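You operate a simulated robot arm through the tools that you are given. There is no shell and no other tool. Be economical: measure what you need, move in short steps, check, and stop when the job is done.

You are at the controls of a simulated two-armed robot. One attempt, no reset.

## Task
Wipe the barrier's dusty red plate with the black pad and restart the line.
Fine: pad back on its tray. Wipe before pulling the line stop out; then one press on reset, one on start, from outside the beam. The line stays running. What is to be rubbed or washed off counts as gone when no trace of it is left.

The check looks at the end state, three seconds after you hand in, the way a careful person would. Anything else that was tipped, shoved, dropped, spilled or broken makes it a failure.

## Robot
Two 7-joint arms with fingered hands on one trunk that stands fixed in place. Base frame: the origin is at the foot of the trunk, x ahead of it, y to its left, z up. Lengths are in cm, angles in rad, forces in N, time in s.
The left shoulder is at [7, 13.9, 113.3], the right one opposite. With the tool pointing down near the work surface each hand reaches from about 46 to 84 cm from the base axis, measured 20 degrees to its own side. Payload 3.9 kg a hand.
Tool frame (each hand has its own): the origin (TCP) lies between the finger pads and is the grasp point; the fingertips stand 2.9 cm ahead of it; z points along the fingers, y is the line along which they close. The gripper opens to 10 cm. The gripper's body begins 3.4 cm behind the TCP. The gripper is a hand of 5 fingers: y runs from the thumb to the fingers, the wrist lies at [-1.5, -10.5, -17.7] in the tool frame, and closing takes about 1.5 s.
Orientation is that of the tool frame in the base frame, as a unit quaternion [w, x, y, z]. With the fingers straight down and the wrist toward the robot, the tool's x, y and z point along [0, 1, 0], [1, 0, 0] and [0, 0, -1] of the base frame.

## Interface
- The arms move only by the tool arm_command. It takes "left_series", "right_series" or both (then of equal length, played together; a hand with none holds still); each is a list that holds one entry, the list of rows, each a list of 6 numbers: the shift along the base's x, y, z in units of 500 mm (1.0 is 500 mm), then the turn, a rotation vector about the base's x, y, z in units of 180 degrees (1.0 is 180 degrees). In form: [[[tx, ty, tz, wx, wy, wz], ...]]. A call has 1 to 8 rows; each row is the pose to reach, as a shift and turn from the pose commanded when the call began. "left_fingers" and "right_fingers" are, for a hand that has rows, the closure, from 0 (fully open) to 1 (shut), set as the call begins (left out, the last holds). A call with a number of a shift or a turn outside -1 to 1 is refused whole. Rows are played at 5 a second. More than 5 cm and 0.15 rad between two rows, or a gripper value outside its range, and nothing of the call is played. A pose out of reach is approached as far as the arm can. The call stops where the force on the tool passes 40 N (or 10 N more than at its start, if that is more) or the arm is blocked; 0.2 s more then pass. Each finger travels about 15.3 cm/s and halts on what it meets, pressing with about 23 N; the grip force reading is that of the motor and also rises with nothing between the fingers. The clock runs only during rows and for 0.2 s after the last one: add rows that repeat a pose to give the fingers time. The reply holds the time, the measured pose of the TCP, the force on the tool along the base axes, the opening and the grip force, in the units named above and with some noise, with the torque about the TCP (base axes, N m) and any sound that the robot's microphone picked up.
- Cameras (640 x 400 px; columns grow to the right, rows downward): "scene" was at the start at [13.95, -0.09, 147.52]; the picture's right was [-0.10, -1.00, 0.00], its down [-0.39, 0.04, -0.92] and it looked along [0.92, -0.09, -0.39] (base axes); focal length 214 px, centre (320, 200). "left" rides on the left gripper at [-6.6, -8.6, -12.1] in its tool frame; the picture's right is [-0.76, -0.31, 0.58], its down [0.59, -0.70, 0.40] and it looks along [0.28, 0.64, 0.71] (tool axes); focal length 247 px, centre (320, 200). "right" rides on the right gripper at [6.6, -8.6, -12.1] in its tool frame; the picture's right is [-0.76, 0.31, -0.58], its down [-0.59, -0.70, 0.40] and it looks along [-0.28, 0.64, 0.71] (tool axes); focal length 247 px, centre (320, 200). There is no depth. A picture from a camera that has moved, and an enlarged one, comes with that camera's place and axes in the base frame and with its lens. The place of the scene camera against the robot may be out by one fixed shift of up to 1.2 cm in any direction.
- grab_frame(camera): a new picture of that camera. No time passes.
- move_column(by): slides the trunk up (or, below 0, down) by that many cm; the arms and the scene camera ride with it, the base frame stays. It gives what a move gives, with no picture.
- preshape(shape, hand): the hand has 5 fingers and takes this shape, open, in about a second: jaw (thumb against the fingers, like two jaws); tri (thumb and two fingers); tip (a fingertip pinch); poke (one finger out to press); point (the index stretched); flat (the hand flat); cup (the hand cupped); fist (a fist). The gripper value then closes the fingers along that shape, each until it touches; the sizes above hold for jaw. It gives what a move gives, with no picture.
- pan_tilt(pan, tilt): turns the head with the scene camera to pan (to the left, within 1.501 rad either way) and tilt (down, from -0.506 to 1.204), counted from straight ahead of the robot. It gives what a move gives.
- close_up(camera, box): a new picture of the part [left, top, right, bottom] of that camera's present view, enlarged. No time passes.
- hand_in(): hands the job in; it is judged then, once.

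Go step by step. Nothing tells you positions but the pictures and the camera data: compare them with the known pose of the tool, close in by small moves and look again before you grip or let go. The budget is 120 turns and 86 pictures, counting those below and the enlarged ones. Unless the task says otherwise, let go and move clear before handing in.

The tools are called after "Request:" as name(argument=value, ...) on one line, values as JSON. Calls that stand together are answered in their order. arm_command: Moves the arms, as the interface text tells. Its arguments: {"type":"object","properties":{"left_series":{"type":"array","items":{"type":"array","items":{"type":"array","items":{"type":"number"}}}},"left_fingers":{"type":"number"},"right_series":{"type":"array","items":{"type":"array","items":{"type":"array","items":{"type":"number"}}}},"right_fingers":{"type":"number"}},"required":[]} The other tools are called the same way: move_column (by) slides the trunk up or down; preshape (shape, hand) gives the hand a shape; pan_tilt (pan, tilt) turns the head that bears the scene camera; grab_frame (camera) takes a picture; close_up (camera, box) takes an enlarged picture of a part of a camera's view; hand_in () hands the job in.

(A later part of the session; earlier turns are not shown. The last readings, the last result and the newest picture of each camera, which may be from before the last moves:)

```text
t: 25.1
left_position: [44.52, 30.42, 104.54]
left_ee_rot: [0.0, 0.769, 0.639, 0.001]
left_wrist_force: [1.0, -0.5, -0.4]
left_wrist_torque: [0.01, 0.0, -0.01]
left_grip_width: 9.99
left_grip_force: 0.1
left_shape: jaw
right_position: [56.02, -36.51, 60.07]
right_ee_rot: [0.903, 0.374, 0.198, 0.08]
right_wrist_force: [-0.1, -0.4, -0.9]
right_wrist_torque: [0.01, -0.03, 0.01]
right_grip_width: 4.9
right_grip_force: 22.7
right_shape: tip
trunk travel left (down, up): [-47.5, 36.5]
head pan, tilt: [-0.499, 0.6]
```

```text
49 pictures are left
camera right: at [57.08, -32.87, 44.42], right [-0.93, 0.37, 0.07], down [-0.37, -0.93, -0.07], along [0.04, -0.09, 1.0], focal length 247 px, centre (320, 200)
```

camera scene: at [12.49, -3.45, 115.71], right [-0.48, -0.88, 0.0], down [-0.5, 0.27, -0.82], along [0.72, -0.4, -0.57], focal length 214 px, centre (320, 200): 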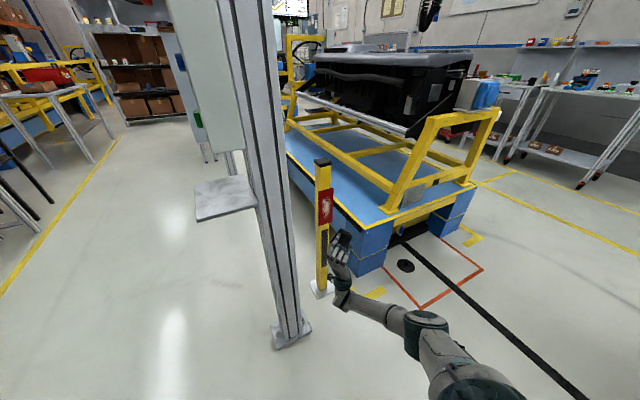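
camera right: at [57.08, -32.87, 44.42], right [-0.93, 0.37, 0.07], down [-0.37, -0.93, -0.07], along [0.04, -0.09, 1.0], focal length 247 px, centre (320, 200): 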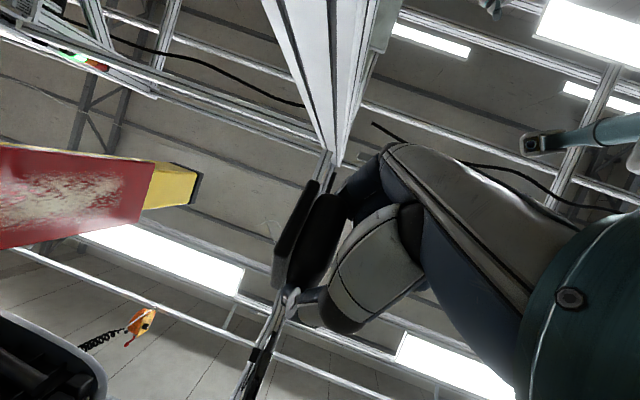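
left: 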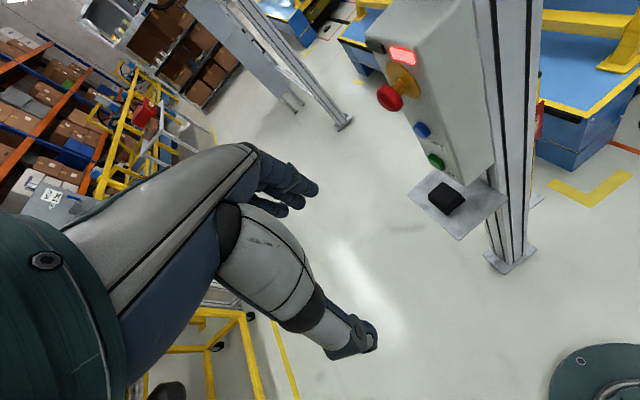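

The pad sits right before the plate (plate face near x≈76.5, y -38…-45). I approach to about 3–4 cm off the plate and look.

Request:
arm_command(right_series=[[[0.06, -0.03, 0, 0, 0, 0], [0.12, -0.05, 0, 0, 0, 0], [0.18, -0.07, 0.01, 0, 0, 0], [0.24, -0.085, 0.02, 0, 0, 0], [0.28, -0.09, 0.02, 0, 0, 0], [0.28, -0.09, 0.02, 0, 0, 0]]])

Request:
grab_frame(camera="right")

Request:
close_up(camera="scene", box=[280, 140, 420, 320])

```text
t: 26.5
left_position: [44.5, 30.21, 104.52]
left_ee_rot: [0.0, 0.769, 0.639, 0.0]
left_wrist_force: [0.6, 0.2, 0.3]
left_wrist_torque: [0.05, -0.01, -0.01]
left_grip_width: 10.0
left_grip_force: 0.0
left_shape: jaw
right_position: [64.71, -37.43, 64.8]
right_ee_rot: [0.902, 0.375, 0.197, 0.08]
right_wrist_force: [0.6, -0.2, -1.4]
right_wrist_torque: [0.01, 0.0, -0.02]
right_grip_width: 4.88
right_grip_force: 23.0
right_shape: tip
right hand out of reach, approached as far as the arm can: row 2, 3, 4, 5, 6
trunk travel left (down, up): [-47.5, 36.5]
head pan, tilt: [-0.499, 0.6]
```

```text
48 pictures are left
camera right: at [65.69, -33.67, 49.09], right [-0.93, 0.37, 0.07], down [-0.37, -0.93, -0.07], along [0.04, -0.09, 1.0], focal length 247 px, centre (320, 200)
```

right: 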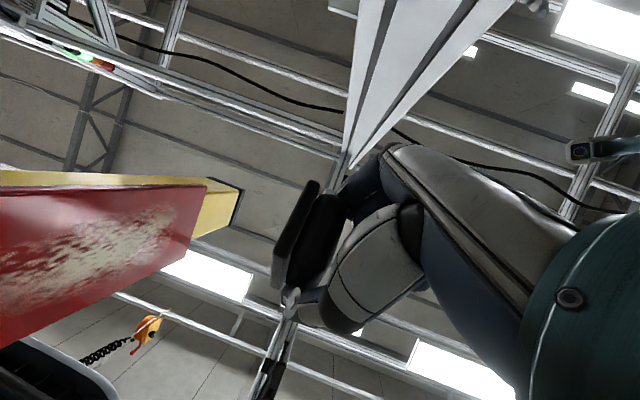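

```text
2.22 times, centred on (350, 230) of scene
camera zoom: at [12.48, -3.6, 115.71], right [-0.48, -0.88, 0.0], down [-0.5, 0.27, -0.82], along [0.72, -0.39, -0.57], focal length 477 px, centre (253, 133)
```

zoom: 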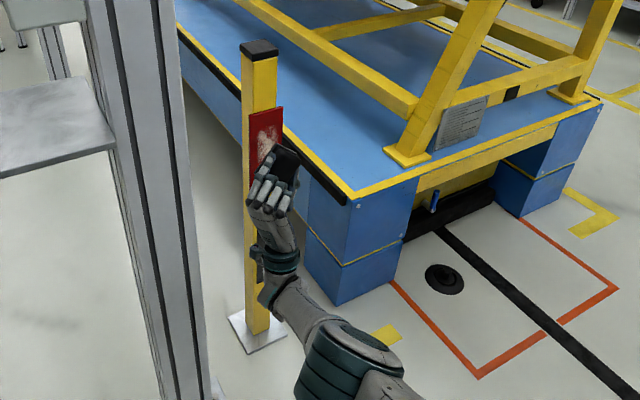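

The arm is at its reach limit because the shoulder is too high. I lower the trunk another 30 (arm is nearly straight, so the elbow stays clear) and then raise the hand, rolling it 15° further.

Request:
move_column(by=-30)

Request:
arm_command(right_series=[[[-0.02, 0, 0.08, 0.02, 0, 0], [-0.02, -0.01, 0.17, 0.04, 0, 0], [-0.02, -0.02, 0.26, 0.06, 0, 0], [-0.02, -0.03, 0.35, 0.083, 0, 0], [-0.02, -0.04, 0.44, 0.083, 0, 0], [-0.02, -0.05, 0.52, 0.083, 0, 0], [-0.02, -0.05, 0.52, 0.083, 0, 0]]])

Request:
grab_frame(camera="scene")

Request:
grab_frame(camera="right")

```text
t: 29.5
left_position: [44.52, 30.39, 74.39]
left_ee_rot: [0.0, 0.769, 0.639, 0.001]
left_wrist_force: [-0.6, 0.3, 0.5]
left_wrist_torque: [0.0, 0.0, -0.04]
left_grip_width: 10.0
left_grip_force: 0.1
left_shape: jaw
right_position: [64.73, -37.28, 34.79]
right_ee_rot: [0.903, 0.374, 0.196, 0.08]
right_wrist_force: [-1.2, -0.4, -0.9]
right_wrist_torque: [-0.02, 0.04, -0.01]
right_grip_width: 4.89
right_grip_force: 23.6
right_shape: tip
trunk travel left (down, up): [-17.5, 66.5]
head pan, tilt: [-0.499, 0.6]
```

```text
t: 31.0
left_position: [44.62, 30.22, 74.42]
left_ee_rot: [0.0, 0.769, 0.639, -0.001]
left_wrist_force: [-0.5, 0.2, -0.1]
left_wrist_torque: [-0.01, -0.01, 0.02]
left_grip_width: 9.98
left_grip_force: 0.1
left_shape: jaw
right_position: [73.74, -41.64, 48.67]
right_ee_rot: [0.84, 0.497, 0.194, 0.097]
right_wrist_force: [-10.7, 2.5, -21.0]
right_wrist_torque: [0.41, 0.03, -0.19]
right_grip_width: 4.55
right_grip_force: 22.8
right_shape: tip
right hand out of reach, approached as far as the arm can: row 1, 2, 3, 4, 5, 6, 7
trunk travel left (down, up): [-17.5, 66.5]
head pan, tilt: [-0.499, 0.6]
stopped in row 7 (right hand): the force on the tool passed its limit at 92 N (the readings are from after the stop); the commanded pose is now the measured one
```

```text
46 pictures are left
camera scene: at [12.66, -3.57, 85.66], right [-0.48, -0.88, 0.0], down [-0.5, 0.27, -0.82], along [0.72, -0.39, -0.57], focal length 214 px, centre (320, 200)
```

scene: 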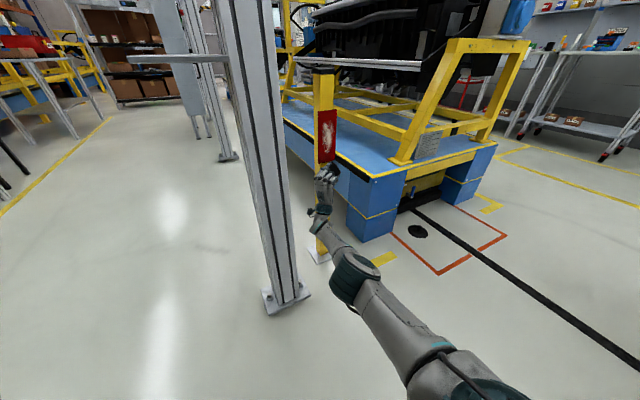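

```text
45 pictures are left
camera right: at [74.53, -33.85, 34.5], right [-0.92, 0.34, 0.19], down [-0.39, -0.87, -0.31], along [0.06, -0.36, 0.93], focal length 247 px, centre (320, 200)
```

right: 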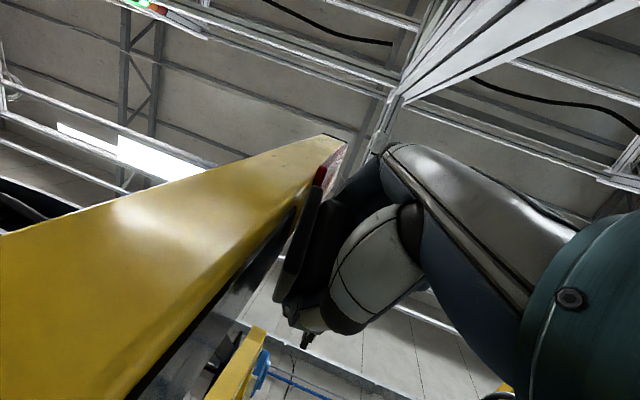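

The commands had counted from the earlier unreached pose, so the pad ran up against the lower edge of the plate. I back straight off and inspect post and pad.

Request:
arm_command(right_series=[[[-0.02, 0, -0.03, 0, 0, 0], [-0.08, 0, -0.03, 0, 0, 0], [-0.14, 0, 0.0, 0, 0, 0], [-0.14, 0, 0.0, 0, 0, 0]]])

Request:
close_up(camera="scene", box=[280, 60, 400, 280])

Request:
grab_frame(camera="right")

```text
t: 32.0
left_position: [44.67, 30.46, 74.53]
left_ee_rot: [0.001, 0.769, 0.639, -0.001]
left_wrist_force: [-0.5, 0.2, -0.3]
left_wrist_torque: [0.0, 0.03, 0.01]
left_grip_width: 9.99
left_grip_force: 0.0
left_shape: jaw
right_position: [72.61, -42.27, 46.88]
right_ee_rot: [0.842, 0.494, 0.19, 0.1]
right_wrist_force: [0.0, 0.5, -0.7]
right_wrist_torque: [0.0, -0.02, -0.02]
right_grip_width: 4.51
right_grip_force: 23.4
right_shape: tip
right hand out of reach, approached as far as the arm can: row 1, 2, 3, 4
trunk travel left (down, up): [-17.5, 66.5]
head pan, tilt: [-0.499, 0.6]
```

```text
1.82 times, centred on (340, 170) of scene
camera zoom: at [12.49, -3.44, 85.72], right [-0.48, -0.88, 0.0], down [-0.5, 0.27, -0.83], along [0.72, -0.4, -0.56], focal length 390 px, centre (284, 254)
```

zoom: 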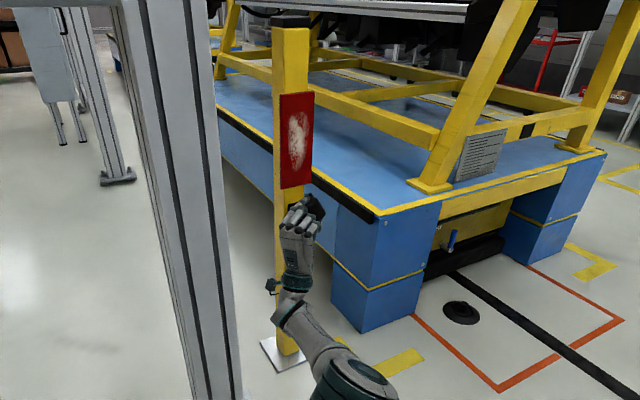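

```text
43 pictures are left
camera right: at [73.46, -34.59, 32.64], right [-0.92, 0.34, 0.18], down [-0.38, -0.87, -0.31], along [0.05, -0.35, 0.93], focal length 247 px, centre (320, 200)
```

right: 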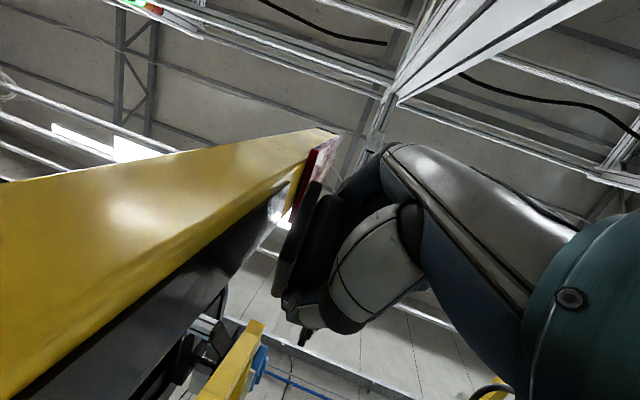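

Request:
arm_command(right_series=[[[-0.08, 0.02, 0, 0, 0, 0], [-0.16, 0.04, 0.0, 0, 0, 0], [-0.16, 0.04, 0.0, 0, 0, 0], [-0.16, 0.04, 0.0, 0, 0, 0]]])

Request:
close_up(camera="scene", box=[280, 60, 520, 400])

```text
t: 33.0
left_position: [44.6, 30.47, 74.52]
left_ee_rot: [0.0, 0.769, 0.639, 0.0]
left_wrist_force: [0.3, -0.1, 0.7]
left_wrist_torque: [-0.02, 0.0, -0.02]
left_grip_width: 9.97
left_grip_force: 0.0
left_shape: jaw
right_position: [71.6, -41.9, 44.3]
right_ee_rot: [0.843, 0.494, 0.19, 0.099]
right_wrist_force: [0.5, 0.0, -0.3]
right_wrist_torque: [0.03, 0.0, 0.0]
right_grip_width: 4.5
right_grip_force: 23.3
right_shape: tip
right hand out of reach, approached as far as the arm can: row 1, 2, 3, 4
trunk travel left (down, up): [-17.5, 66.5]
head pan, tilt: [-0.499, 0.6]
```

```text
1.18 times, centred on (400, 230) of scene
camera zoom: at [12.49, -3.44, 85.72], right [-0.48, -0.88, 0.0], down [-0.5, 0.27, -0.83], along [0.72, -0.4, -0.56], focal length 252 px, centre (226, 165)
```

zoom: 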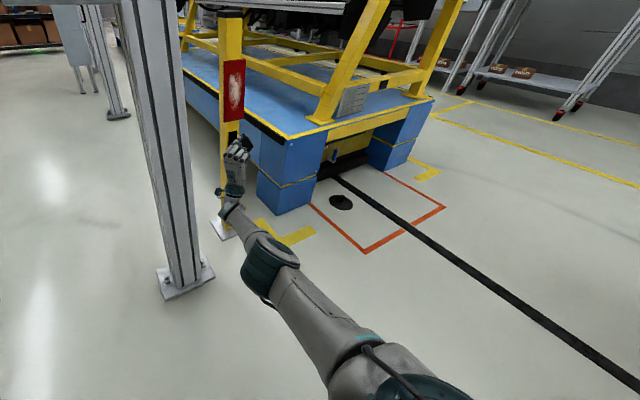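

Request:
arm_command(right_series=[[[-0.03, 0.02, -0.05, -0.028, 0, 0], [-0.06, 0.04, -0.1, -0.056, 0, 0], [-0.09, 0.05, -0.15, -0.083, 0, 0], [-0.1, 0.05, -0.2, -0.083, 0, 0], [-0.1, 0.05, -0.25, -0.083, 0, 0], [-0.1, 0.05, -0.25, -0.083, 0, 0]]])

```text
t: 34.4
left_position: [44.64, 30.33, 74.54]
left_ee_rot: [0.0, 0.769, 0.639, 0.0]
left_wrist_force: [-0.3, -0.3, 0.0]
left_wrist_torque: [0.01, 0.04, -0.03]
left_grip_width: 9.99
left_grip_force: 0.0
left_shape: jaw
right_position: [64.64, -38.59, 34.32]
right_ee_rot: [0.899, 0.38, 0.202, 0.075]
right_wrist_force: [-0.2, -0.3, -0.9]
right_wrist_torque: [0.02, 0.04, 0.0]
right_grip_width: 4.49
right_grip_force: 23.1
right_shape: tip
right hand out of reach, approached as far as the arm can: row 2, 3, 4, 5, 6
trunk travel left (down, up): [-17.5, 66.5]
head pan, tilt: [-0.499, 0.6]
```

Request:
arm_command(right_series=[[[-0.06, 0.01, -0.02, 0, 0, 0], [-0.12, 0.03, -0.05, 0, 0, 0], [-0.17, 0.04, -0.08, 0, 0, 0], [-0.17, 0.04, -0.08, 0, 0, 0]]])

```text
t: 35.4
left_position: [44.7, 30.37, 74.43]
left_ee_rot: [-0.001, 0.769, 0.639, 0.0]
left_wrist_force: [-0.3, 0.0, 0.7]
left_wrist_torque: [0.0, -0.01, 0.0]
left_grip_width: 9.97
left_grip_force: 0.1
left_shape: jaw
right_position: [55.96, -36.55, 30.28]
right_ee_rot: [0.9, 0.38, 0.201, 0.074]
right_wrist_force: [-0.5, -1.1, 0.4]
right_wrist_torque: [0.0, 0.02, 0.0]
right_grip_width: 4.5
right_grip_force: 23.5
right_shape: tip
trunk travel left (down, up): [-17.5, 66.5]
head pan, tilt: [-0.499, 0.6]
```

Back under control. Now raise the hand in this attitude while staying well back from the post.

Request:
arm_command(right_series=[[[0, -0.01, 0.08, 0, 0, 0], [0, -0.02, 0.16, 0, 0, 0], [0, -0.03, 0.24, 0, 0, 0], [0, -0.04, 0.32, 0, 0, 0], [0, -0.05, 0.4, 0, 0, 0], [0, -0.06, 0.48, 0, 0, 0], [0, -0.06, 0.52, 0, 0, 0], [0, -0.06, 0.52, 0, 0, 0]]])

Request:
grab_frame(camera="right")

Request:
grab_frame(camera="scene")

```text
t: 37.2
left_position: [44.58, 30.42, 74.41]
left_ee_rot: [0.0, 0.769, 0.64, 0.001]
left_wrist_force: [0.1, -0.9, 0.0]
left_wrist_torque: [0.0, 0.05, 0.0]
left_grip_width: 9.99
left_grip_force: 0.1
left_shape: jaw
right_position: [56.19, -39.6, 56.48]
right_ee_rot: [0.899, 0.38, 0.203, 0.075]
right_wrist_force: [-0.2, -0.6, -0.4]
right_wrist_torque: [0.03, 0.0, -0.01]
right_grip_width: 4.49
right_grip_force: 22.7
right_shape: tip
trunk travel left (down, up): [-17.5, 66.5]
head pan, tilt: [-0.499, 0.6]
```

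```text
41 pictures are left
camera right: at [56.93, -35.68, 40.84], right [-0.92, 0.37, 0.09], down [-0.38, -0.92, -0.07], along [0.05, -0.1, 0.99], focal length 247 px, centre (320, 200)
```

right: 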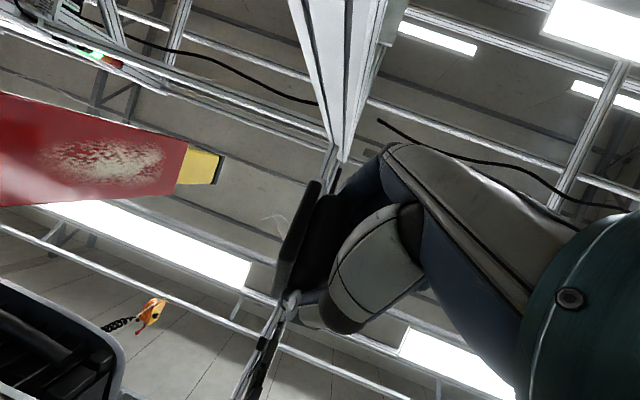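

```text
40 pictures are left
camera scene: at [12.49, -3.44, 85.72], right [-0.48, -0.88, 0.0], down [-0.5, 0.27, -0.83], along [0.72, -0.4, -0.56], focal length 214 px, centre (320, 200)
```

scene: 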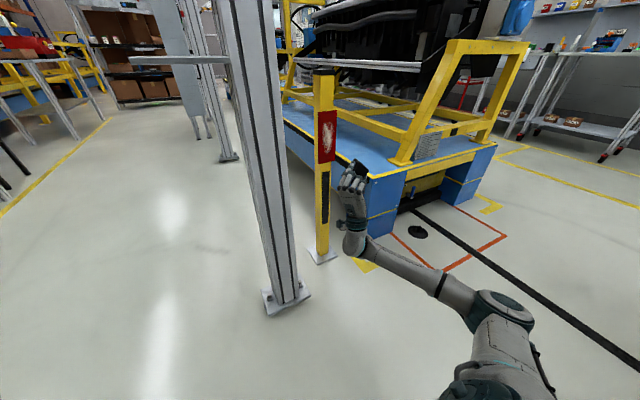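

Pad still well seated. Lower the trunk 8 more for reach, then bring the pad in front of the plate's middle at about 2–3 cm distance.

Request:
move_column(by=-8)

Request:
arm_command(right_series=[[[0.0, 0, 0.08, 0, 0, 0], [0.0, 0, 0.17, 0, 0, 0], [0.04, 0, 0.25, 0, 0, 0], [0.12, -0.01, 0.25, 0, 0, 0], [0.2, -0.02, 0.25, 0, 0, 0], [0.28, -0.03, 0.25, 0, 0, 0], [0.28, -0.03, 0.25, 0, 0, 0]]])

Request:
grab_frame(camera="right")

Request:
close_up(camera="scene", box=[270, 30, 400, 200])

```text
t: 38.4
left_position: [44.57, 30.41, 66.52]
left_ee_rot: [0.001, 0.769, 0.64, 0.0]
left_wrist_force: [0.0, -0.6, 0.0]
left_wrist_torque: [-0.01, -0.01, 0.01]
left_grip_width: 9.97
left_grip_force: 0.1
left_shape: jaw
right_position: [56.11, -39.45, 48.51]
right_ee_rot: [0.9, 0.38, 0.201, 0.074]
right_wrist_force: [-0.7, 0.4, -0.9]
right_wrist_torque: [-0.03, 0.02, -0.02]
right_grip_width: 4.51
right_grip_force: 22.0
right_shape: tip
trunk travel left (down, up): [-9.5, 74.5]
head pan, tilt: [-0.499, 0.6]
```

```text
t: 40.0
left_position: [44.7, 30.3, 66.53]
left_ee_rot: [0.001, 0.769, 0.64, 0.0]
left_wrist_force: [0.5, -0.2, -0.4]
left_wrist_torque: [0.0, -0.04, 0.0]
left_grip_width: 9.97
left_grip_force: 0.0
left_shape: jaw
right_position: [70.14, -40.9, 60.64]
right_ee_rot: [0.9, 0.38, 0.202, 0.075]
right_wrist_force: [-0.2, 0.6, -0.9]
right_wrist_torque: [-0.03, 0.02, 0.01]
right_grip_width: 4.51
right_grip_force: 23.6
right_shape: tip
trunk travel left (down, up): [-9.5, 74.5]
head pan, tilt: [-0.499, 0.6]
```

```text
39 pictures are left
camera right: at [70.94, -37.14, 45.02], right [-0.92, 0.37, 0.09], down [-0.38, -0.92, -0.07], along [0.05, -0.1, 0.99], focal length 247 px, centre (320, 200)
```

right: 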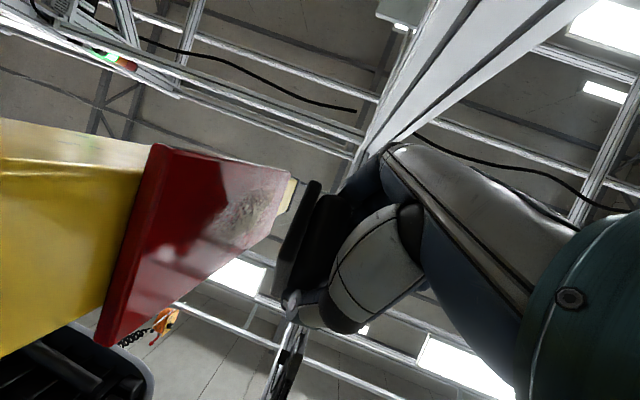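

```text
2.35 times, centred on (335, 115) of scene
camera zoom: at [12.5, -3.44, 77.72], right [-0.48, -0.88, 0.0], down [-0.5, 0.27, -0.83], along [0.72, -0.4, -0.56], focal length 505 px, centre (285, 400)
```

zoom: 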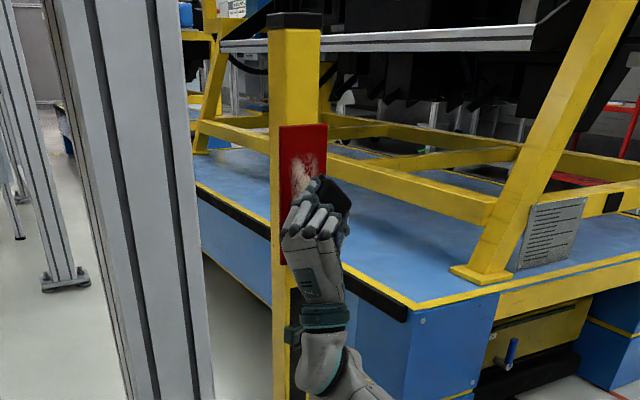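

Request:
arm_command(right_series=[[[0.02, 0, 0, 0, 0, 0], [0.04, 0, 0, 0, 0, 0], [0.06, 0, 0, 0, 0, 0], [0.06, 0, 0, 0, 0, 0]]])

```text
t: 41.0
left_position: [44.61, 30.43, 66.49]
left_ee_rot: [0.001, 0.769, 0.639, 0.0]
left_wrist_force: [-0.3, -0.1, -0.4]
left_wrist_torque: [0.02, 0.03, -0.01]
left_grip_width: 9.97
left_grip_force: 0.1
left_shape: jaw
right_position: [73.1, -41.0, 60.83]
right_ee_rot: [0.9, 0.38, 0.201, 0.074]
right_wrist_force: [0.1, -0.4, 0.0]
right_wrist_torque: [-0.03, 0.01, -0.02]
right_grip_width: 4.52
right_grip_force: 23.0
right_shape: tip
trunk travel left (down, up): [-9.5, 74.5]
head pan, tilt: [-0.499, 0.6]
```

Request:
arm_command(right_series=[[[0.005, 0, 0, 0, 0, 0], [0.01, 0, 0, 0, 0, 0], [0.015, 0, 0, 0, 0, 0], [0.015, 0, 0, 0, 0, 0]]])

Request:
grab_frame(camera="right")

```text
t: 42.0
left_position: [44.46, 30.31, 66.59]
left_ee_rot: [0.0, 0.77, 0.638, 0.001]
left_wrist_force: [0.4, 0.4, -1.5]
left_wrist_torque: [-0.01, -0.02, -0.01]
left_grip_width: 9.99
left_grip_force: 0.1
left_shape: jaw
right_position: [73.67, -41.15, 61.32]
right_ee_rot: [0.901, 0.38, 0.197, 0.074]
right_wrist_force: [-38.7, -0.5, -8.4]
right_wrist_torque: [-0.12, -0.39, 0.51]
right_grip_width: 4.49
right_grip_force: 22.7
right_shape: tip
trunk travel left (down, up): [-9.5, 74.5]
head pan, tilt: [-0.499, 0.6]
```

```text
37 pictures are left
camera right: at [74.5, -37.37, 45.59], right [-0.92, 0.38, 0.08], down [-0.38, -0.92, -0.07], along [0.05, -0.1, 0.99], focal length 247 px, centre (320, 200)
```

right: 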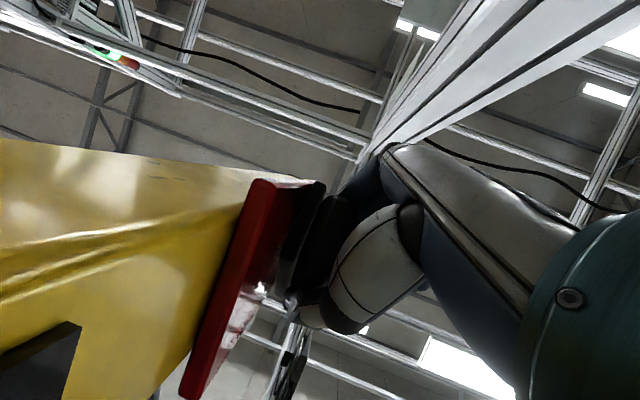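

Contact made at x≈73.5 with ~39 N; I ease back 0.3 cm to a lighter press, then stroke.

Request:
arm_command(right_series=[[[-0.006, 0, 0, 0, 0, 0], [-0.006, 0, -0.01, 0, 0, 0]]])

```text
t: 42.6
left_position: [44.46, 30.49, 66.44]
left_ee_rot: [0.001, 0.768, 0.64, 0.002]
left_wrist_force: [0.1, 0.3, 0.4]
left_wrist_torque: [0.02, -0.04, 0.02]
left_grip_width: 9.99
left_grip_force: 0.1
left_shape: jaw
right_position: [73.43, -40.94, 60.7]
right_ee_rot: [0.9, 0.38, 0.2, 0.075]
right_wrist_force: [-14.4, -2.2, 5.5]
right_wrist_torque: [0.12, -0.19, 0.1]
right_grip_width: 4.59
right_grip_force: 23.4
right_shape: tip
trunk travel left (down, up): [-9.5, 74.5]
head pan, tilt: [-0.499, 0.6]
```

Request:
arm_command(right_series=[[[0, 0, -0.035, 0, 0, 0], [0, 0, -0.07, 0, 0, 0], [0, 0, -0.105, 0, 0, 0], [0, 0, -0.135, 0, 0, 0], [0, 0, -0.1, 0, 0, 0], [0, 0, -0.065, 0, 0, 0], [0, 0, -0.03, 0, 0, 0], [0, 0, 0, 0, 0, 0]]])

Request:
arm_command(right_series=[[[0, 0, 0.035, 0, 0, 0], [0, 0, 0.07, 0, 0, 0], [0, 0, 0.105, 0, 0, 0], [0, 0, 0.13, 0, 0, 0], [0, 0, 0.1, 0, 0, 0], [0, 0, 0.065, 0, 0, 0], [0, 0, 0.03, 0, 0, 0], [0, 0, 0, 0, 0, 0]]])

```text
t: 44.4
left_position: [44.53, 30.41, 66.45]
left_ee_rot: [0.001, 0.769, 0.639, 0.0]
left_wrist_force: [0.2, 0.4, -0.7]
left_wrist_torque: [-0.03, 0.02, 0.01]
left_grip_width: 9.99
left_grip_force: 0.0
left_shape: jaw
right_position: [73.51, -41.02, 60.45]
right_ee_rot: [0.899, 0.381, 0.201, 0.075]
right_wrist_force: [-16.1, -0.2, -5.4]
right_wrist_torque: [-0.09, -0.07, 0.2]
right_grip_width: 4.65
right_grip_force: 22.9
right_shape: tip
trunk travel left (down, up): [-9.5, 74.5]
head pan, tilt: [-0.499, 0.6]
```

```text
t: 46.2
left_position: [44.42, 30.46, 66.55]
left_ee_rot: [0.002, 0.769, 0.639, 0.0]
left_wrist_force: [-0.4, 0.6, 0.1]
left_wrist_torque: [-0.01, -0.01, 0.0]
left_grip_width: 10.0
left_grip_force: 0.1
left_shape: jaw
right_position: [73.45, -41.05, 60.72]
right_ee_rot: [0.9, 0.38, 0.199, 0.074]
right_wrist_force: [-18.6, 0.6, 7.6]
right_wrist_torque: [0.13, -0.01, 0.19]
right_grip_width: 4.73
right_grip_force: 23.3
right_shape: tip
trunk travel left (down, up): [-9.5, 74.5]
head pan, tilt: [-0.499, 0.6]
```

Smooth strokes. Now passes offset to each side.

Request:
arm_command(right_series=[[[0, -0.03, 0.02, 0, 0, 0], [0, -0.03, 0.06, 0, 0, 0], [0, -0.03, 0.1, 0, 0, 0], [0, -0.03, 0.13, 0, 0, 0], [0, 0.0, 0.13, 0, 0, 0], [0, 0.03, 0.13, 0, 0, 0], [0, 0.03, 0.09, 0, 0, 0], [0, 0.03, 0.05, 0, 0, 0]]])

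Request:
arm_command(right_series=[[[0, 0, -0.04, 0, 0, 0], [0, 0, -0.08, 0, 0, 0], [0, 0, -0.12, 0, 0, 0], [0, 0, -0.155, 0, 0, 0], [0, 0, -0.18, 0, 0, 0], [0, -0.03, -0.18, 0, 0, 0], [0, -0.06, -0.18, 0, 0, 0], [0, -0.06, -0.15, 0, 0, 0]]])

Request:
arm_command(right_series=[[[0, 0, 0.04, 0, 0, 0], [0, 0, 0.08, 0, 0, 0], [0, 0, 0.12, 0, 0, 0], [0, 0.03, 0.12, 0, 0, 0], [0, 0.03, 0.12, 0, 0, 0]]])

Request:
grab_frame(camera="right")

```text
t: 46.5
left_position: [44.51, 30.32, 66.63]
left_ee_rot: [0.001, 0.769, 0.64, 0.0]
left_wrist_force: [-0.2, -0.2, -0.5]
left_wrist_torque: [0.01, -0.04, -0.01]
left_grip_width: 9.96
left_grip_force: 0.2
left_shape: jaw
right_position: [73.49, -41.3, 60.93]
right_ee_rot: [0.902, 0.375, 0.198, 0.075]
right_wrist_force: [-18.7, 2.8, -1.4]
right_wrist_torque: [-0.01, -0.02, 0.18]
right_grip_width: 4.73
right_grip_force: 22.6
right_shape: tip
trunk travel left (down, up): [-9.5, 74.5]
head pan, tilt: [-0.499, 0.6]
stopped in row 1 (right hand): the force on the tool passed its limit at 50 N (the readings are from after the stop); the commanded pose is now the measured one
```

```text
t: 48.0
left_position: [44.36, 30.45, 66.53]
left_ee_rot: [0.001, 0.769, 0.639, 0.0]
left_wrist_force: [-0.3, 0.1, 0.7]
left_wrist_torque: [-0.01, -0.01, -0.02]
left_grip_width: 9.99
left_grip_force: 0.1
left_shape: jaw
right_position: [73.49, -42.55, 52.0]
right_ee_rot: [0.904, 0.372, 0.199, 0.077]
right_wrist_force: [-18.9, 4.2, 0.0]
right_wrist_torque: [0.01, -0.05, 0.18]
right_grip_width: 4.73
right_grip_force: 23.1
right_shape: tip
trunk travel left (down, up): [-9.5, 74.5]
head pan, tilt: [-0.499, 0.6]
stopped in row 7 (right hand): the force on the tool passed its limit at 44 N (the readings are from after the stop); the commanded pose is now the measured one
```

```text
t: 48.3
left_position: [44.55, 30.33, 66.6]
left_ee_rot: [0.001, 0.769, 0.64, 0.0]
left_wrist_force: [-0.4, 0.5, 0.0]
left_wrist_torque: [0.0, -0.04, -0.01]
left_grip_width: 9.98
left_grip_force: 0.1
left_shape: jaw
right_position: [73.41, -42.6, 52.29]
right_ee_rot: [0.904, 0.37, 0.199, 0.073]
right_wrist_force: [-16.7, 1.0, -2.8]
right_wrist_torque: [0.01, -0.03, 0.15]
right_grip_width: 4.75
right_grip_force: 23.3
right_shape: tip
trunk travel left (down, up): [-9.5, 74.5]
head pan, tilt: [-0.499, 0.6]
stopped in row 1 (right hand): the force on the tool passed its limit at 44 N (the readings are from after the stop); the commanded pose is now the measured one
```

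```text
36 pictures are left
camera right: at [74.35, -39.13, 36.58], right [-0.92, 0.38, 0.07], down [-0.38, -0.92, -0.05], along [0.05, -0.08, 1.0], focal length 247 px, centre (320, 200)
```

right: 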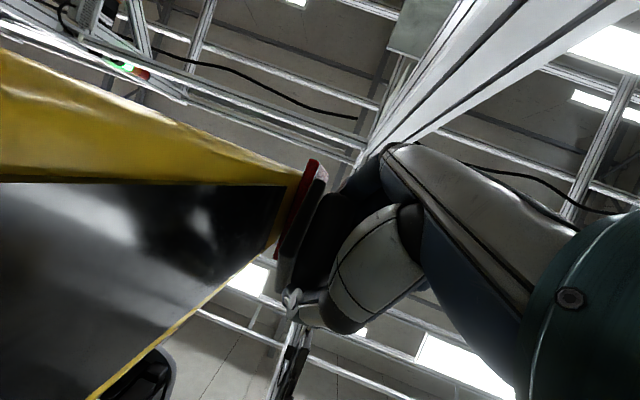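

Force spikes stop the quick moves, so next strokes will press less. I back off to look at the plate first.

Request:
arm_command(right_series=[[[-0.04, 0, 0, 0, 0, 0], [-0.12, 0, 0, 0, 0, 0], [-0.2, 0, -0.04, 0, 0, 0], [-0.28, 0, -0.1, 0, 0, 0], [-0.28, 0, -0.1, 0, 0, 0]]])

Request:
close_up(camera="scene", box=[290, 30, 370, 150])

Request:
grab_frame(camera="right")

```text
t: 49.5
left_position: [44.62, 30.39, 66.59]
left_ee_rot: [0.001, 0.769, 0.64, 0.0]
left_wrist_force: [-0.4, 0.8, -0.5]
left_wrist_torque: [-0.03, 0.02, 0.05]
left_grip_width: 9.97
left_grip_force: 0.0
left_shape: jaw
right_position: [59.37, -42.39, 47.33]
right_ee_rot: [0.904, 0.37, 0.201, 0.074]
right_wrist_force: [0.4, -0.9, -0.4]
right_wrist_torque: [0.0, -0.01, 0.0]
right_grip_width: 4.73
right_grip_force: 23.2
right_shape: tip
trunk travel left (down, up): [-9.5, 74.5]
head pan, tilt: [-0.499, 0.6]
```

```text
3.33 times, centred on (330, 90) of scene
camera zoom: at [12.49, -3.45, 77.72], right [-0.48, -0.88, 0.0], down [-0.5, 0.27, -0.83], along [0.72, -0.39, -0.56], focal length 715 px, centre (287, 567)
```

zoom: 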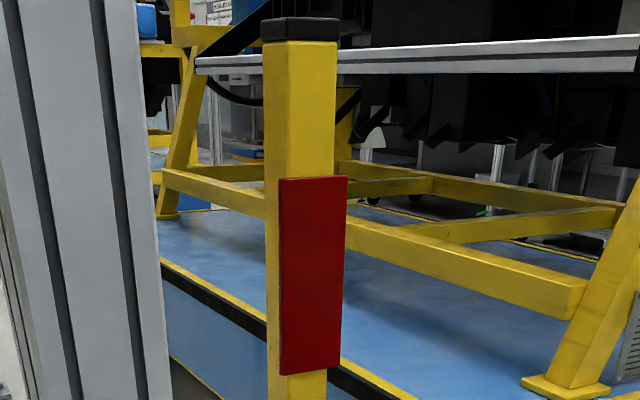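

```text
34 pictures are left
camera right: at [60.26, -38.88, 31.6], right [-0.92, 0.37, 0.08], down [-0.38, -0.92, -0.05], along [0.05, -0.08, 1.0], focal length 247 px, centre (320, 200)
```

right: 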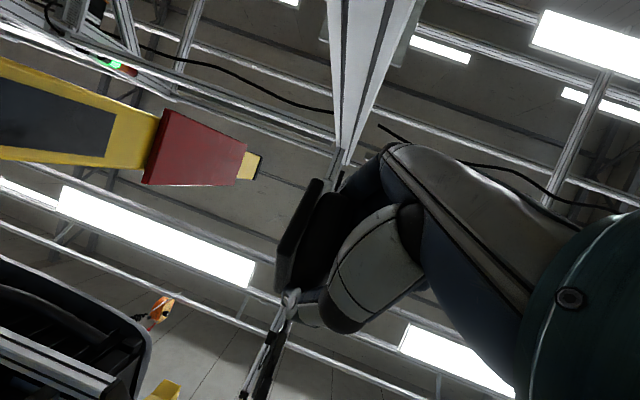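

The plate looks entirely clean. One enlarged check from the hand camera to be sure no trace is left.

Request:
close_up(camera="right", box=[120, 90, 280, 200])

Request:
close_up(camera="scene", box=[315, 70, 345, 110])

```text
3.64 times, centred on (200, 145) of right
camera zoom: at [60.26, -38.88, 31.6], right [-0.92, 0.37, 0.08], down [-0.38, -0.92, -0.05], along [0.05, -0.08, 1.0], focal length 898 px, centre (756, 400)
```

zoom: 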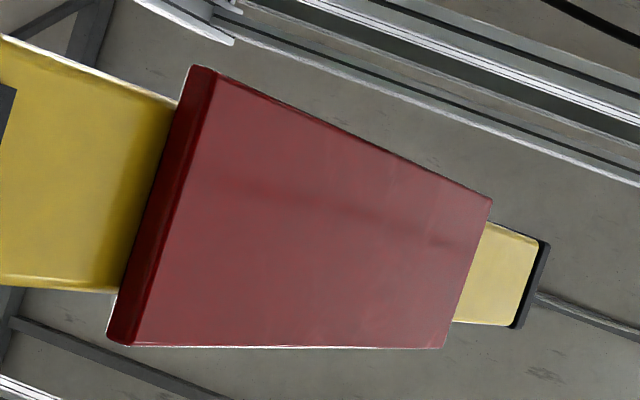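

```text
10.00 times, centred on (330, 90) of scene
camera zoom: at [12.49, -3.45, 77.72], right [-0.48, -0.88, 0.0], down [-0.5, 0.27, -0.83], along [0.72, -0.39, -0.56], focal length 2145 px, centre (220, 1300)
```

zoom: 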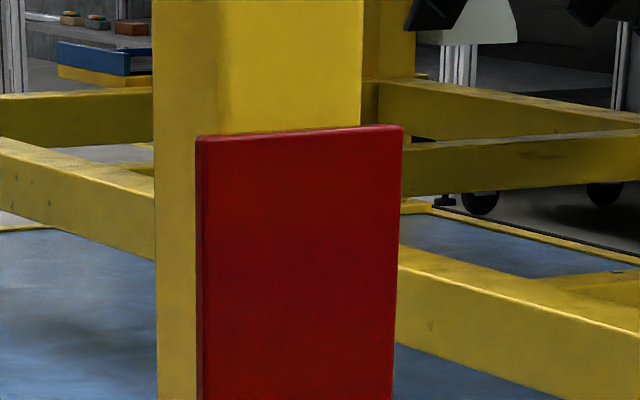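

The wipe is complete. I raise the trunk back to its first height for returning the pad.

Request:
move_column(by=68)

Request:
arm_command(right_series=[[[-0.03, 0.03, -0.08, 0, 0, 0], [-0.06, 0.06, -0.16, 0, 0, 0], [-0.06, 0.09, -0.24, 0, 0, 0], [-0.06, 0.12, -0.32, 0, 0, 0], [-0.06, 0.12, -0.4, 0, 0, 0], [-0.06, 0.12, -0.48, 0, 0, 0], [-0.06, 0.12, -0.5, 0, 0, 0]]])

```text
refused: 68 is not a number from -40 to 40
```

```text
t: 51.1
left_position: [44.41, 30.68, 66.64]
left_ee_rot: [0.003, 0.769, 0.639, 0.001]
left_wrist_force: [0.3, 0.2, 0.8]
left_wrist_torque: [-0.01, 0.01, -0.01]
left_grip_width: 9.99
left_grip_force: 0.0
left_shape: jaw
right_position: [56.54, -36.39, 23.13]
right_ee_rot: [0.905, 0.369, 0.198, 0.077]
right_wrist_force: [0.0, -0.1, -0.2]
right_wrist_torque: [0.02, -0.03, -0.01]
right_grip_width: 4.71
right_grip_force: 23.5
right_shape: tip
trunk travel left (down, up): [-9.5, 74.5]
head pan, tilt: [-0.499, 0.6]
```

The trunk move was refused (40 max), so the hand went low, but without contact. I raise in two parts.

Request:
move_column(by=34)

Request:
move_column(by=34)

Request:
grab_frame(camera="right")

```text
t: 54.5
left_position: [44.64, 30.39, 100.43]
left_ee_rot: [0.0, 0.769, 0.639, 0.0]
left_wrist_force: [-0.8, 0.1, 0.6]
left_wrist_torque: [-0.01, -0.01, 0.01]
left_grip_width: 9.97
left_grip_force: 0.1
left_shape: jaw
right_position: [56.64, -36.61, 56.24]
right_ee_rot: [0.904, 0.37, 0.202, 0.075]
right_wrist_force: [-0.2, 0.1, -0.1]
right_wrist_torque: [0.02, 0.0, 0.03]
right_grip_width: 4.74
right_grip_force: 22.9
right_shape: tip
trunk travel left (down, up): [-43.5, 40.5]
head pan, tilt: [-0.499, 0.6]
```

```text
t: 57.8
left_position: [44.59, 30.31, 134.51]
left_ee_rot: [0.0, 0.769, 0.64, 0.0]
left_wrist_force: [0.1, -0.3, -0.1]
left_wrist_torque: [-0.01, 0.01, 0.0]
left_grip_width: 9.99
left_grip_force: 0.0
left_shape: jaw
right_position: [56.58, -36.5, 90.32]
right_ee_rot: [0.904, 0.37, 0.201, 0.075]
right_wrist_force: [-1.2, 0.7, 1.1]
right_wrist_torque: [-0.01, 0.0, 0.01]
right_grip_width: 4.72
right_grip_force: 23.2
right_shape: tip
trunk travel left (down, up): [-77.5, 6.5]
head pan, tilt: [-0.499, 0.6]
```

```text
31 pictures are left
camera right: at [57.46, -33.03, 74.47], right [-0.92, 0.37, 0.08], down [-0.38, -0.92, -0.05], along [0.05, -0.08, 1.0], focal length 247 px, centre (320, 200)
```

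right: 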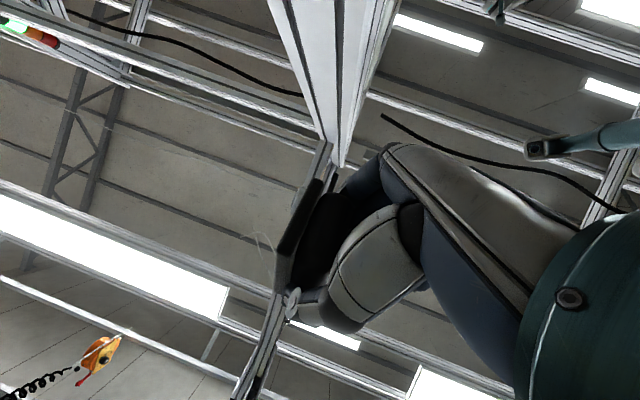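

Same hold as before. I turn the hand back into the carrying attitude, retracing the path.

Request:
arm_command(right_series=[[[-0.01, 0, 0, -0.0158, 0.0392, 0.0163], [-0.02, 0, 0, -0.0316, 0.0784, 0.0326], [-0.03, 0, 0, -0.0474, 0.1176, 0.0489], [-0.04, 0, 0, -0.0632, 0.1568, 0.0651], [-0.05, 0, 0, -0.079, 0.196, 0.0814], [-0.06, 0, 0, -0.0948, 0.2353, 0.0977]]])

Request:
arm_command(right_series=[[[-0.01, 0, 0, -0.0158, 0.0392, 0.0163], [-0.02, 0, 0, -0.0316, 0.0784, 0.0326], [-0.03, 0, 0, -0.0474, 0.1176, 0.0489], [-0.04, 0, 0, -0.0632, 0.1568, 0.0651], [-0.05, 0, 0, -0.079, 0.196, 0.0814], [-0.06, 0, 0, -0.0948, 0.2353, 0.0977]]])

```text
t: 59.2
left_position: [44.47, 30.36, 134.41]
left_ee_rot: [0.0, 0.769, 0.64, 0.0]
left_wrist_force: [0.0, -0.7, -0.1]
left_wrist_torque: [-0.04, 0.02, 0.01]
left_grip_width: 10.02
left_grip_force: 0.0
left_shape: jaw
right_position: [53.62, -36.58, 90.21]
right_ee_rot: [0.792, 0.203, 0.574, 0.041]
right_wrist_force: [0.0, -0.1, -0.9]
right_wrist_torque: [0.0, 0.0, 0.02]
right_grip_width: 4.74
right_grip_force: 22.6
right_shape: tip
trunk travel left (down, up): [-77.5, 6.5]
head pan, tilt: [-0.499, 0.6]
```

```text
t: 60.6
left_position: [44.59, 30.51, 134.51]
left_ee_rot: [0.0, 0.769, 0.639, 0.0]
left_wrist_force: [-0.5, 0.7, -0.4]
left_wrist_torque: [-0.01, -0.01, -0.01]
left_grip_width: 9.96
left_grip_force: 0.0
left_shape: jaw
right_position: [50.5, -36.73, 90.27]
right_ee_rot: [0.547, 0.008, 0.837, -0.002]
right_wrist_force: [0.7, -0.1, -0.4]
right_wrist_torque: [-0.03, 0.06, -0.03]
right_grip_width: 4.74
right_grip_force: 23.4
right_shape: tip
trunk travel left (down, up): [-77.5, 6.5]
head pan, tilt: [-0.499, 0.6]
```

Request:
arm_command(right_series=[[[-0.01, 0.083, 0.01, 0, 0, 0], [-0.01, 0.166, 0.01, 0, 0, 0], [-0.01, 0.25, 0.01, 0, 0, 0], [-0.01, 0.332, 0.01, 0, 0, 0], [-0.01, 0.415, 0.01, 0, 0, 0], [0.0, 0.5, 0.01, 0, 0, 0], [0.03, 0.58, 0.01, 0, 0, 0], [0.06, 0.662, 0.01, 0, 0, 0]]])

Request:
grab_frame(camera="right")

Request:
close_up(camera="left", box=[440, 50, 640, 210])

```text
t: 62.4
left_position: [44.59, 30.35, 134.44]
left_ee_rot: [0.0, 0.769, 0.639, 0.0]
left_wrist_force: [0.2, -0.7, 0.3]
left_wrist_torque: [0.04, -0.01, 0.0]
left_grip_width: 9.98
left_grip_force: 0.0
left_shape: jaw
right_position: [48.82, -13.78, 88.04]
right_ee_rot: [0.544, 0.005, 0.839, -0.026]
right_wrist_force: [0.1, 4.4, 0.8]
right_wrist_torque: [-0.16, 0.13, -0.28]
right_grip_width: 4.74
right_grip_force: 22.8
right_shape: tip
right hand out of reach, approached as far as the arm can: row 4, 5, 6, 7, 8
trunk travel left (down, up): [-77.5, 6.5]
head pan, tilt: [-0.499, 0.6]
```

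```text
30 pictures are left
camera right: at [34.95, -21.8, 87.34], right [-0.21, 0.35, 0.91], down [0.58, -0.71, 0.4], along [0.79, 0.61, -0.06], focal length 247 px, centre (320, 200)
```

right: 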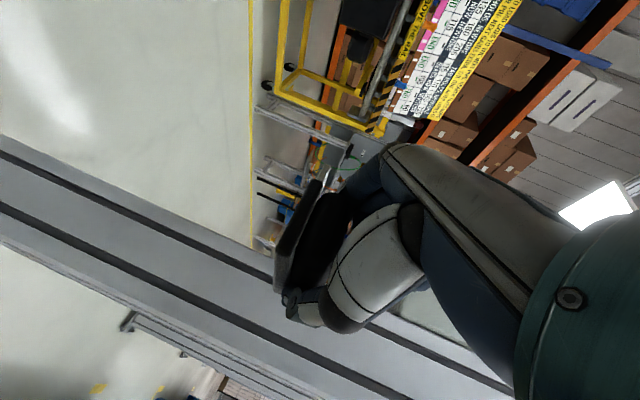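

```text
2.50 times, centred on (540, 130) of left
camera zoom: at [34.88, 25.48, 146.56], right [-0.44, -0.69, -0.58], down [-0.58, 0.71, -0.4], along [0.68, 0.16, -0.71], focal length 617 px, centre (-230, 375)
```

zoom: 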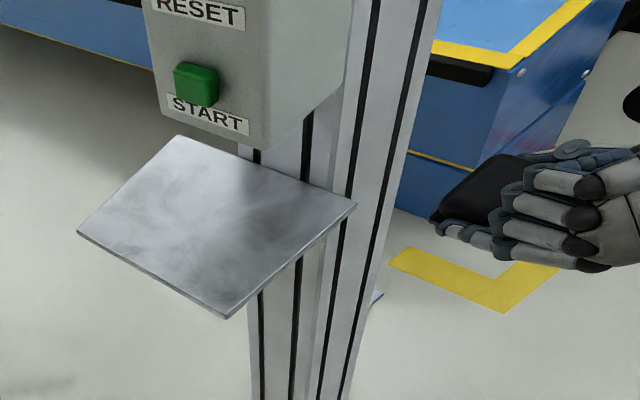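

Request:
pan_tilt(pan=-0.5, tilt=1.1)

Request:
grab_frame(camera="scene")

```text
t: 63.3
left_position: [44.57, 30.41, 134.45]
left_ee_rot: [0.0, 0.769, 0.639, 0.0]
left_wrist_force: [0.5, 0.1, 0.7]
left_wrist_torque: [0.0, 0.0, -0.03]
left_grip_width: 10.02
left_grip_force: 0.1
left_shape: jaw
right_position: [49.11, -14.2, 87.95]
right_ee_rot: [0.545, 0.001, 0.838, -0.032]
right_wrist_force: [-0.6, 0.8, -1.1]
right_wrist_torque: [0.0, -0.02, 0.01]
right_grip_width: 4.76
right_grip_force: 23.0
right_shape: tip
trunk travel left (down, up): [-77.5, 6.5]
head pan, tilt: [-0.499, 1.1]
```

```text
28 pictures are left
camera scene: at [10.29, -2.27, 141.86], right [-0.48, -0.88, 0.0], down [-0.78, 0.43, -0.45], along [0.4, -0.22, -0.89], focal length 214 px, centre (320, 200)
```

scene: 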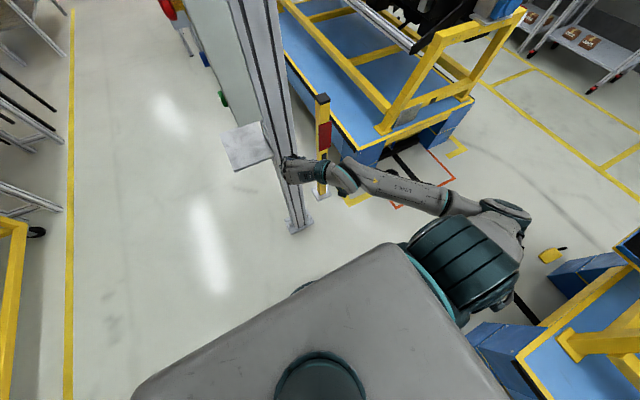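

Request:
arm_command(right_series=[[[0.04, 0.02, 0.03, 0, 0, 0], [0.06, 0.06, 0.04, 0, 0, 0]]])

```text
t: 63.9
left_position: [44.58, 30.37, 134.51]
left_ee_rot: [0.0, 0.769, 0.639, 0.0]
left_wrist_force: [0.0, 0.1, 0.1]
left_wrist_torque: [0.02, -0.03, -0.01]
left_grip_width: 10.02
left_grip_force: 0.0
left_shape: jaw
right_position: [50.07, -11.48, 89.33]
right_ee_rot: [0.54, 0.0, 0.842, 0.0]
right_wrist_force: [1.0, -0.7, -1.1]
right_wrist_torque: [0.01, 0.0, 0.01]
right_grip_width: 4.72
right_grip_force: 23.5
right_shape: tip
right hand out of reach, approached as far as the arm can: row 1, 2
trunk travel left (down, up): [-77.5, 6.5]
head pan, tilt: [-0.499, 1.1]
```

Request:
arm_command(right_series=[[[0.02, 0.06, 0.02, 0, 0, 0], [0.05, 0.11, 0.025, 0, 0, 0], [0.07, 0.155, 0.025, 0, 0, 0], [0.07, 0.155, 0.025, 0, 0, 0]]])

Request:
close_up(camera="left", box=[440, 50, 640, 210])

Request:
grab_frame(camera="right")

```text
t: 64.9
left_position: [44.6, 30.37, 134.43]
left_ee_rot: [0.0, 0.769, 0.64, 0.0]
left_wrist_force: [-0.5, -0.5, 0.6]
left_wrist_torque: [0.02, -0.03, -0.01]
left_grip_width: 9.98
left_grip_force: 0.0
left_shape: jaw
right_position: [48.1, -7.76, 88.93]
right_ee_rot: [0.54, 0.0, 0.841, 0.001]
right_wrist_force: [0.4, 0.2, -0.1]
right_wrist_torque: [0.02, 0.06, 0.0]
right_grip_width: 4.75
right_grip_force: 23.1
right_shape: tip
right hand out of reach, approached as far as the arm can: row 1, 2, 3, 4
trunk travel left (down, up): [-77.5, 6.5]
head pan, tilt: [-0.499, 1.1]
```

```text
2.50 times, centred on (540, 130) of left
camera zoom: at [34.87, 25.56, 146.58], right [-0.44, -0.69, -0.58], down [-0.58, 0.71, -0.4], along [0.68, 0.16, -0.71], focal length 617 px, centre (-230, 375)
```

zoom: 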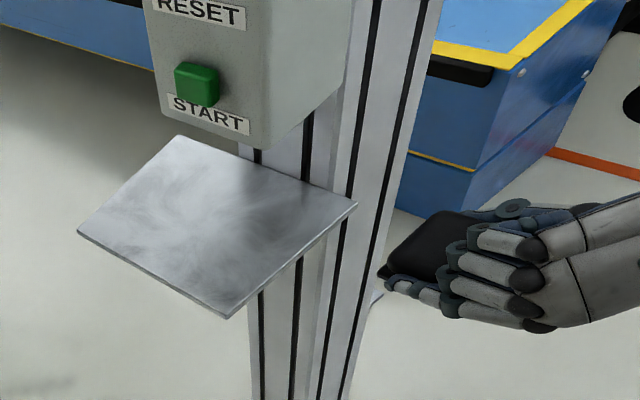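

```text
26 pictures are left
camera right: at [34.48, -16.31, 88.2], right [-0.21, 0.31, 0.93], down [0.61, -0.7, 0.37], along [0.77, 0.64, -0.04], focal length 247 px, centre (320, 200)
```

right: 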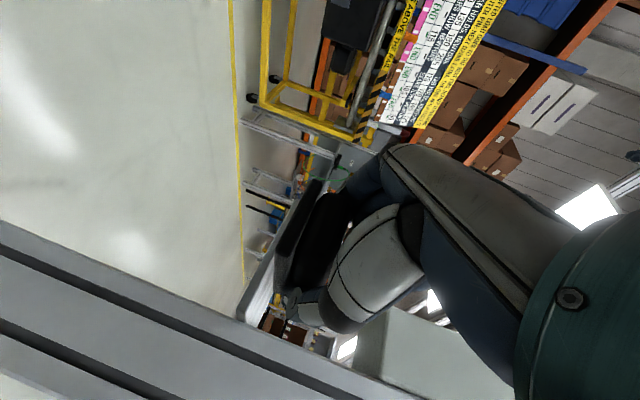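

The arm is caught in a bad joint branch here. I'll go back up through the neutral attitude used on the way in, then repeat the proven approach path.

Request:
arm_command(right_series=[[[-0.02, -0.04, 0.045, 0.0218, 0.0218, -0.0338], [-0.02, -0.08, 0.09, 0.0435, 0.0435, -0.0677], [-0.02, -0.12, 0.135, 0.0653, 0.0653, -0.1015], [-0.02, -0.16, 0.18, 0.0871, 0.0871, -0.1354], [-0.02, -0.2, 0.225, 0.1088, 0.1088, -0.1692], [-0.02, -0.24, 0.27, 0.1306, 0.1306, -0.2031], [-0.02, -0.28, 0.315, 0.1524, 0.1524, -0.2369]]])

```text
t: 66.5
left_position: [44.53, 30.35, 134.56]
left_ee_rot: [0.0, 0.769, 0.639, 0.0]
left_wrist_force: [-0.8, -0.7, 0.0]
left_wrist_torque: [0.05, -0.01, -0.01]
left_grip_width: 9.97
left_grip_force: 0.1
left_shape: jaw
right_position: [47.01, -22.03, 104.77]
right_ee_rot: [0.279, 0.424, 0.862, 0.002]
right_wrist_force: [0.1, 0.0, -0.4]
right_wrist_torque: [0.0, 0.02, 0.02]
right_grip_width: 4.74
right_grip_force: 23.1
right_shape: tip
right hand out of reach, approached as far as the arm can: row 3, 4, 5, 6
trunk travel left (down, up): [-77.5, 6.5]
head pan, tilt: [-0.499, 1.1]
```

Request:
arm_command(right_series=[[[0, -0.04, 0.045, 0.0218, 0.0218, -0.0338], [0, -0.08, 0.09, 0.0435, 0.0435, -0.0677], [-0.02, -0.12, 0.135, 0.0653, 0.0653, -0.1015], [-0.02, -0.16, 0.18, 0.0871, 0.0871, -0.1354], [-0.02, -0.2, 0.225, 0.1088, 0.1088, -0.1692], [-0.02, -0.22, 0.27, 0.1306, 0.1306, -0.2031]]])

Request:
grab_frame(camera="scene")

```text
t: 67.9
left_position: [44.42, 30.5, 134.54]
left_ee_rot: [0.001, 0.769, 0.639, -0.001]
left_wrist_force: [0.9, -0.4, -0.9]
left_wrist_torque: [0.02, 0.0, 0.03]
left_grip_width: 9.98
left_grip_force: 0.0
left_shape: jaw
right_position: [45.36, -33.16, 119.05]
right_ee_rot: [0.045, 0.693, 0.719, 0.004]
right_wrist_force: [0.9, -0.6, -2.9]
right_wrist_torque: [0.05, 0.06, 0.02]
right_grip_width: 4.73
right_grip_force: 22.7
right_shape: tip
right hand out of reach, approached as far as the arm can: row 1, 2, 3, 4, 5, 6
trunk travel left (down, up): [-77.5, 6.5]
head pan, tilt: [-0.499, 1.1]
```

```text
25 pictures are left
camera scene: at [10.15, -2.16, 141.88], right [-0.48, -0.88, 0.0], down [-0.78, 0.43, -0.46], along [0.4, -0.22, -0.89], focal length 214 px, centre (320, 200)
```

scene: 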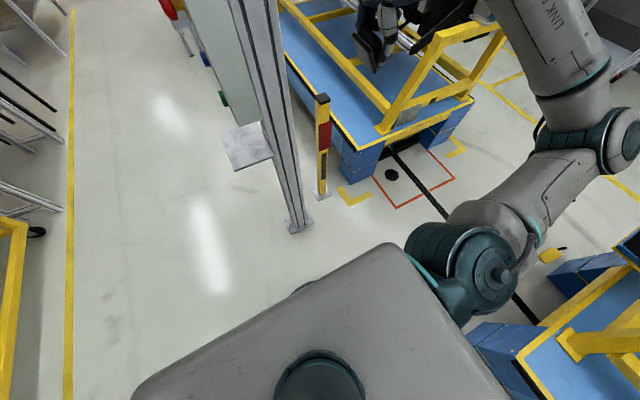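

Request:
arm_command(right_series=[[[0.01, 0.045, -0.04, -0.0163, -0.0163, 0.0393], [0.02, 0.09, -0.08, -0.0326, -0.0326, 0.0786], [0.03, 0.135, -0.12, -0.0489, -0.0489, 0.118], [0.04, 0.18, -0.16, -0.0651, -0.0651, 0.1573], [0.06, 0.225, -0.2, -0.0814, -0.0814, 0.1966], [0.07, 0.27, -0.24, -0.0977, -0.0977, 0.2359]]])

```text
t: 69.3
left_position: [44.63, 30.36, 134.38]
left_ee_rot: [0.001, 0.769, 0.64, 0.0]
left_wrist_force: [0.4, 0.3, 0.0]
left_wrist_torque: [0.0, -0.02, -0.02]
left_grip_width: 9.98
left_grip_force: 0.1
left_shape: jaw
right_position: [49.13, -19.32, 105.36]
right_ee_rot: [0.243, 0.365, 0.899, -0.001]
right_wrist_force: [-0.2, -0.3, 0.1]
right_wrist_torque: [-0.01, 0.02, -0.04]
right_grip_width: 4.7
right_grip_force: 23.1
right_shape: tip
trunk travel left (down, up): [-77.5, 6.5]
head pan, tilt: [-0.499, 1.1]
```

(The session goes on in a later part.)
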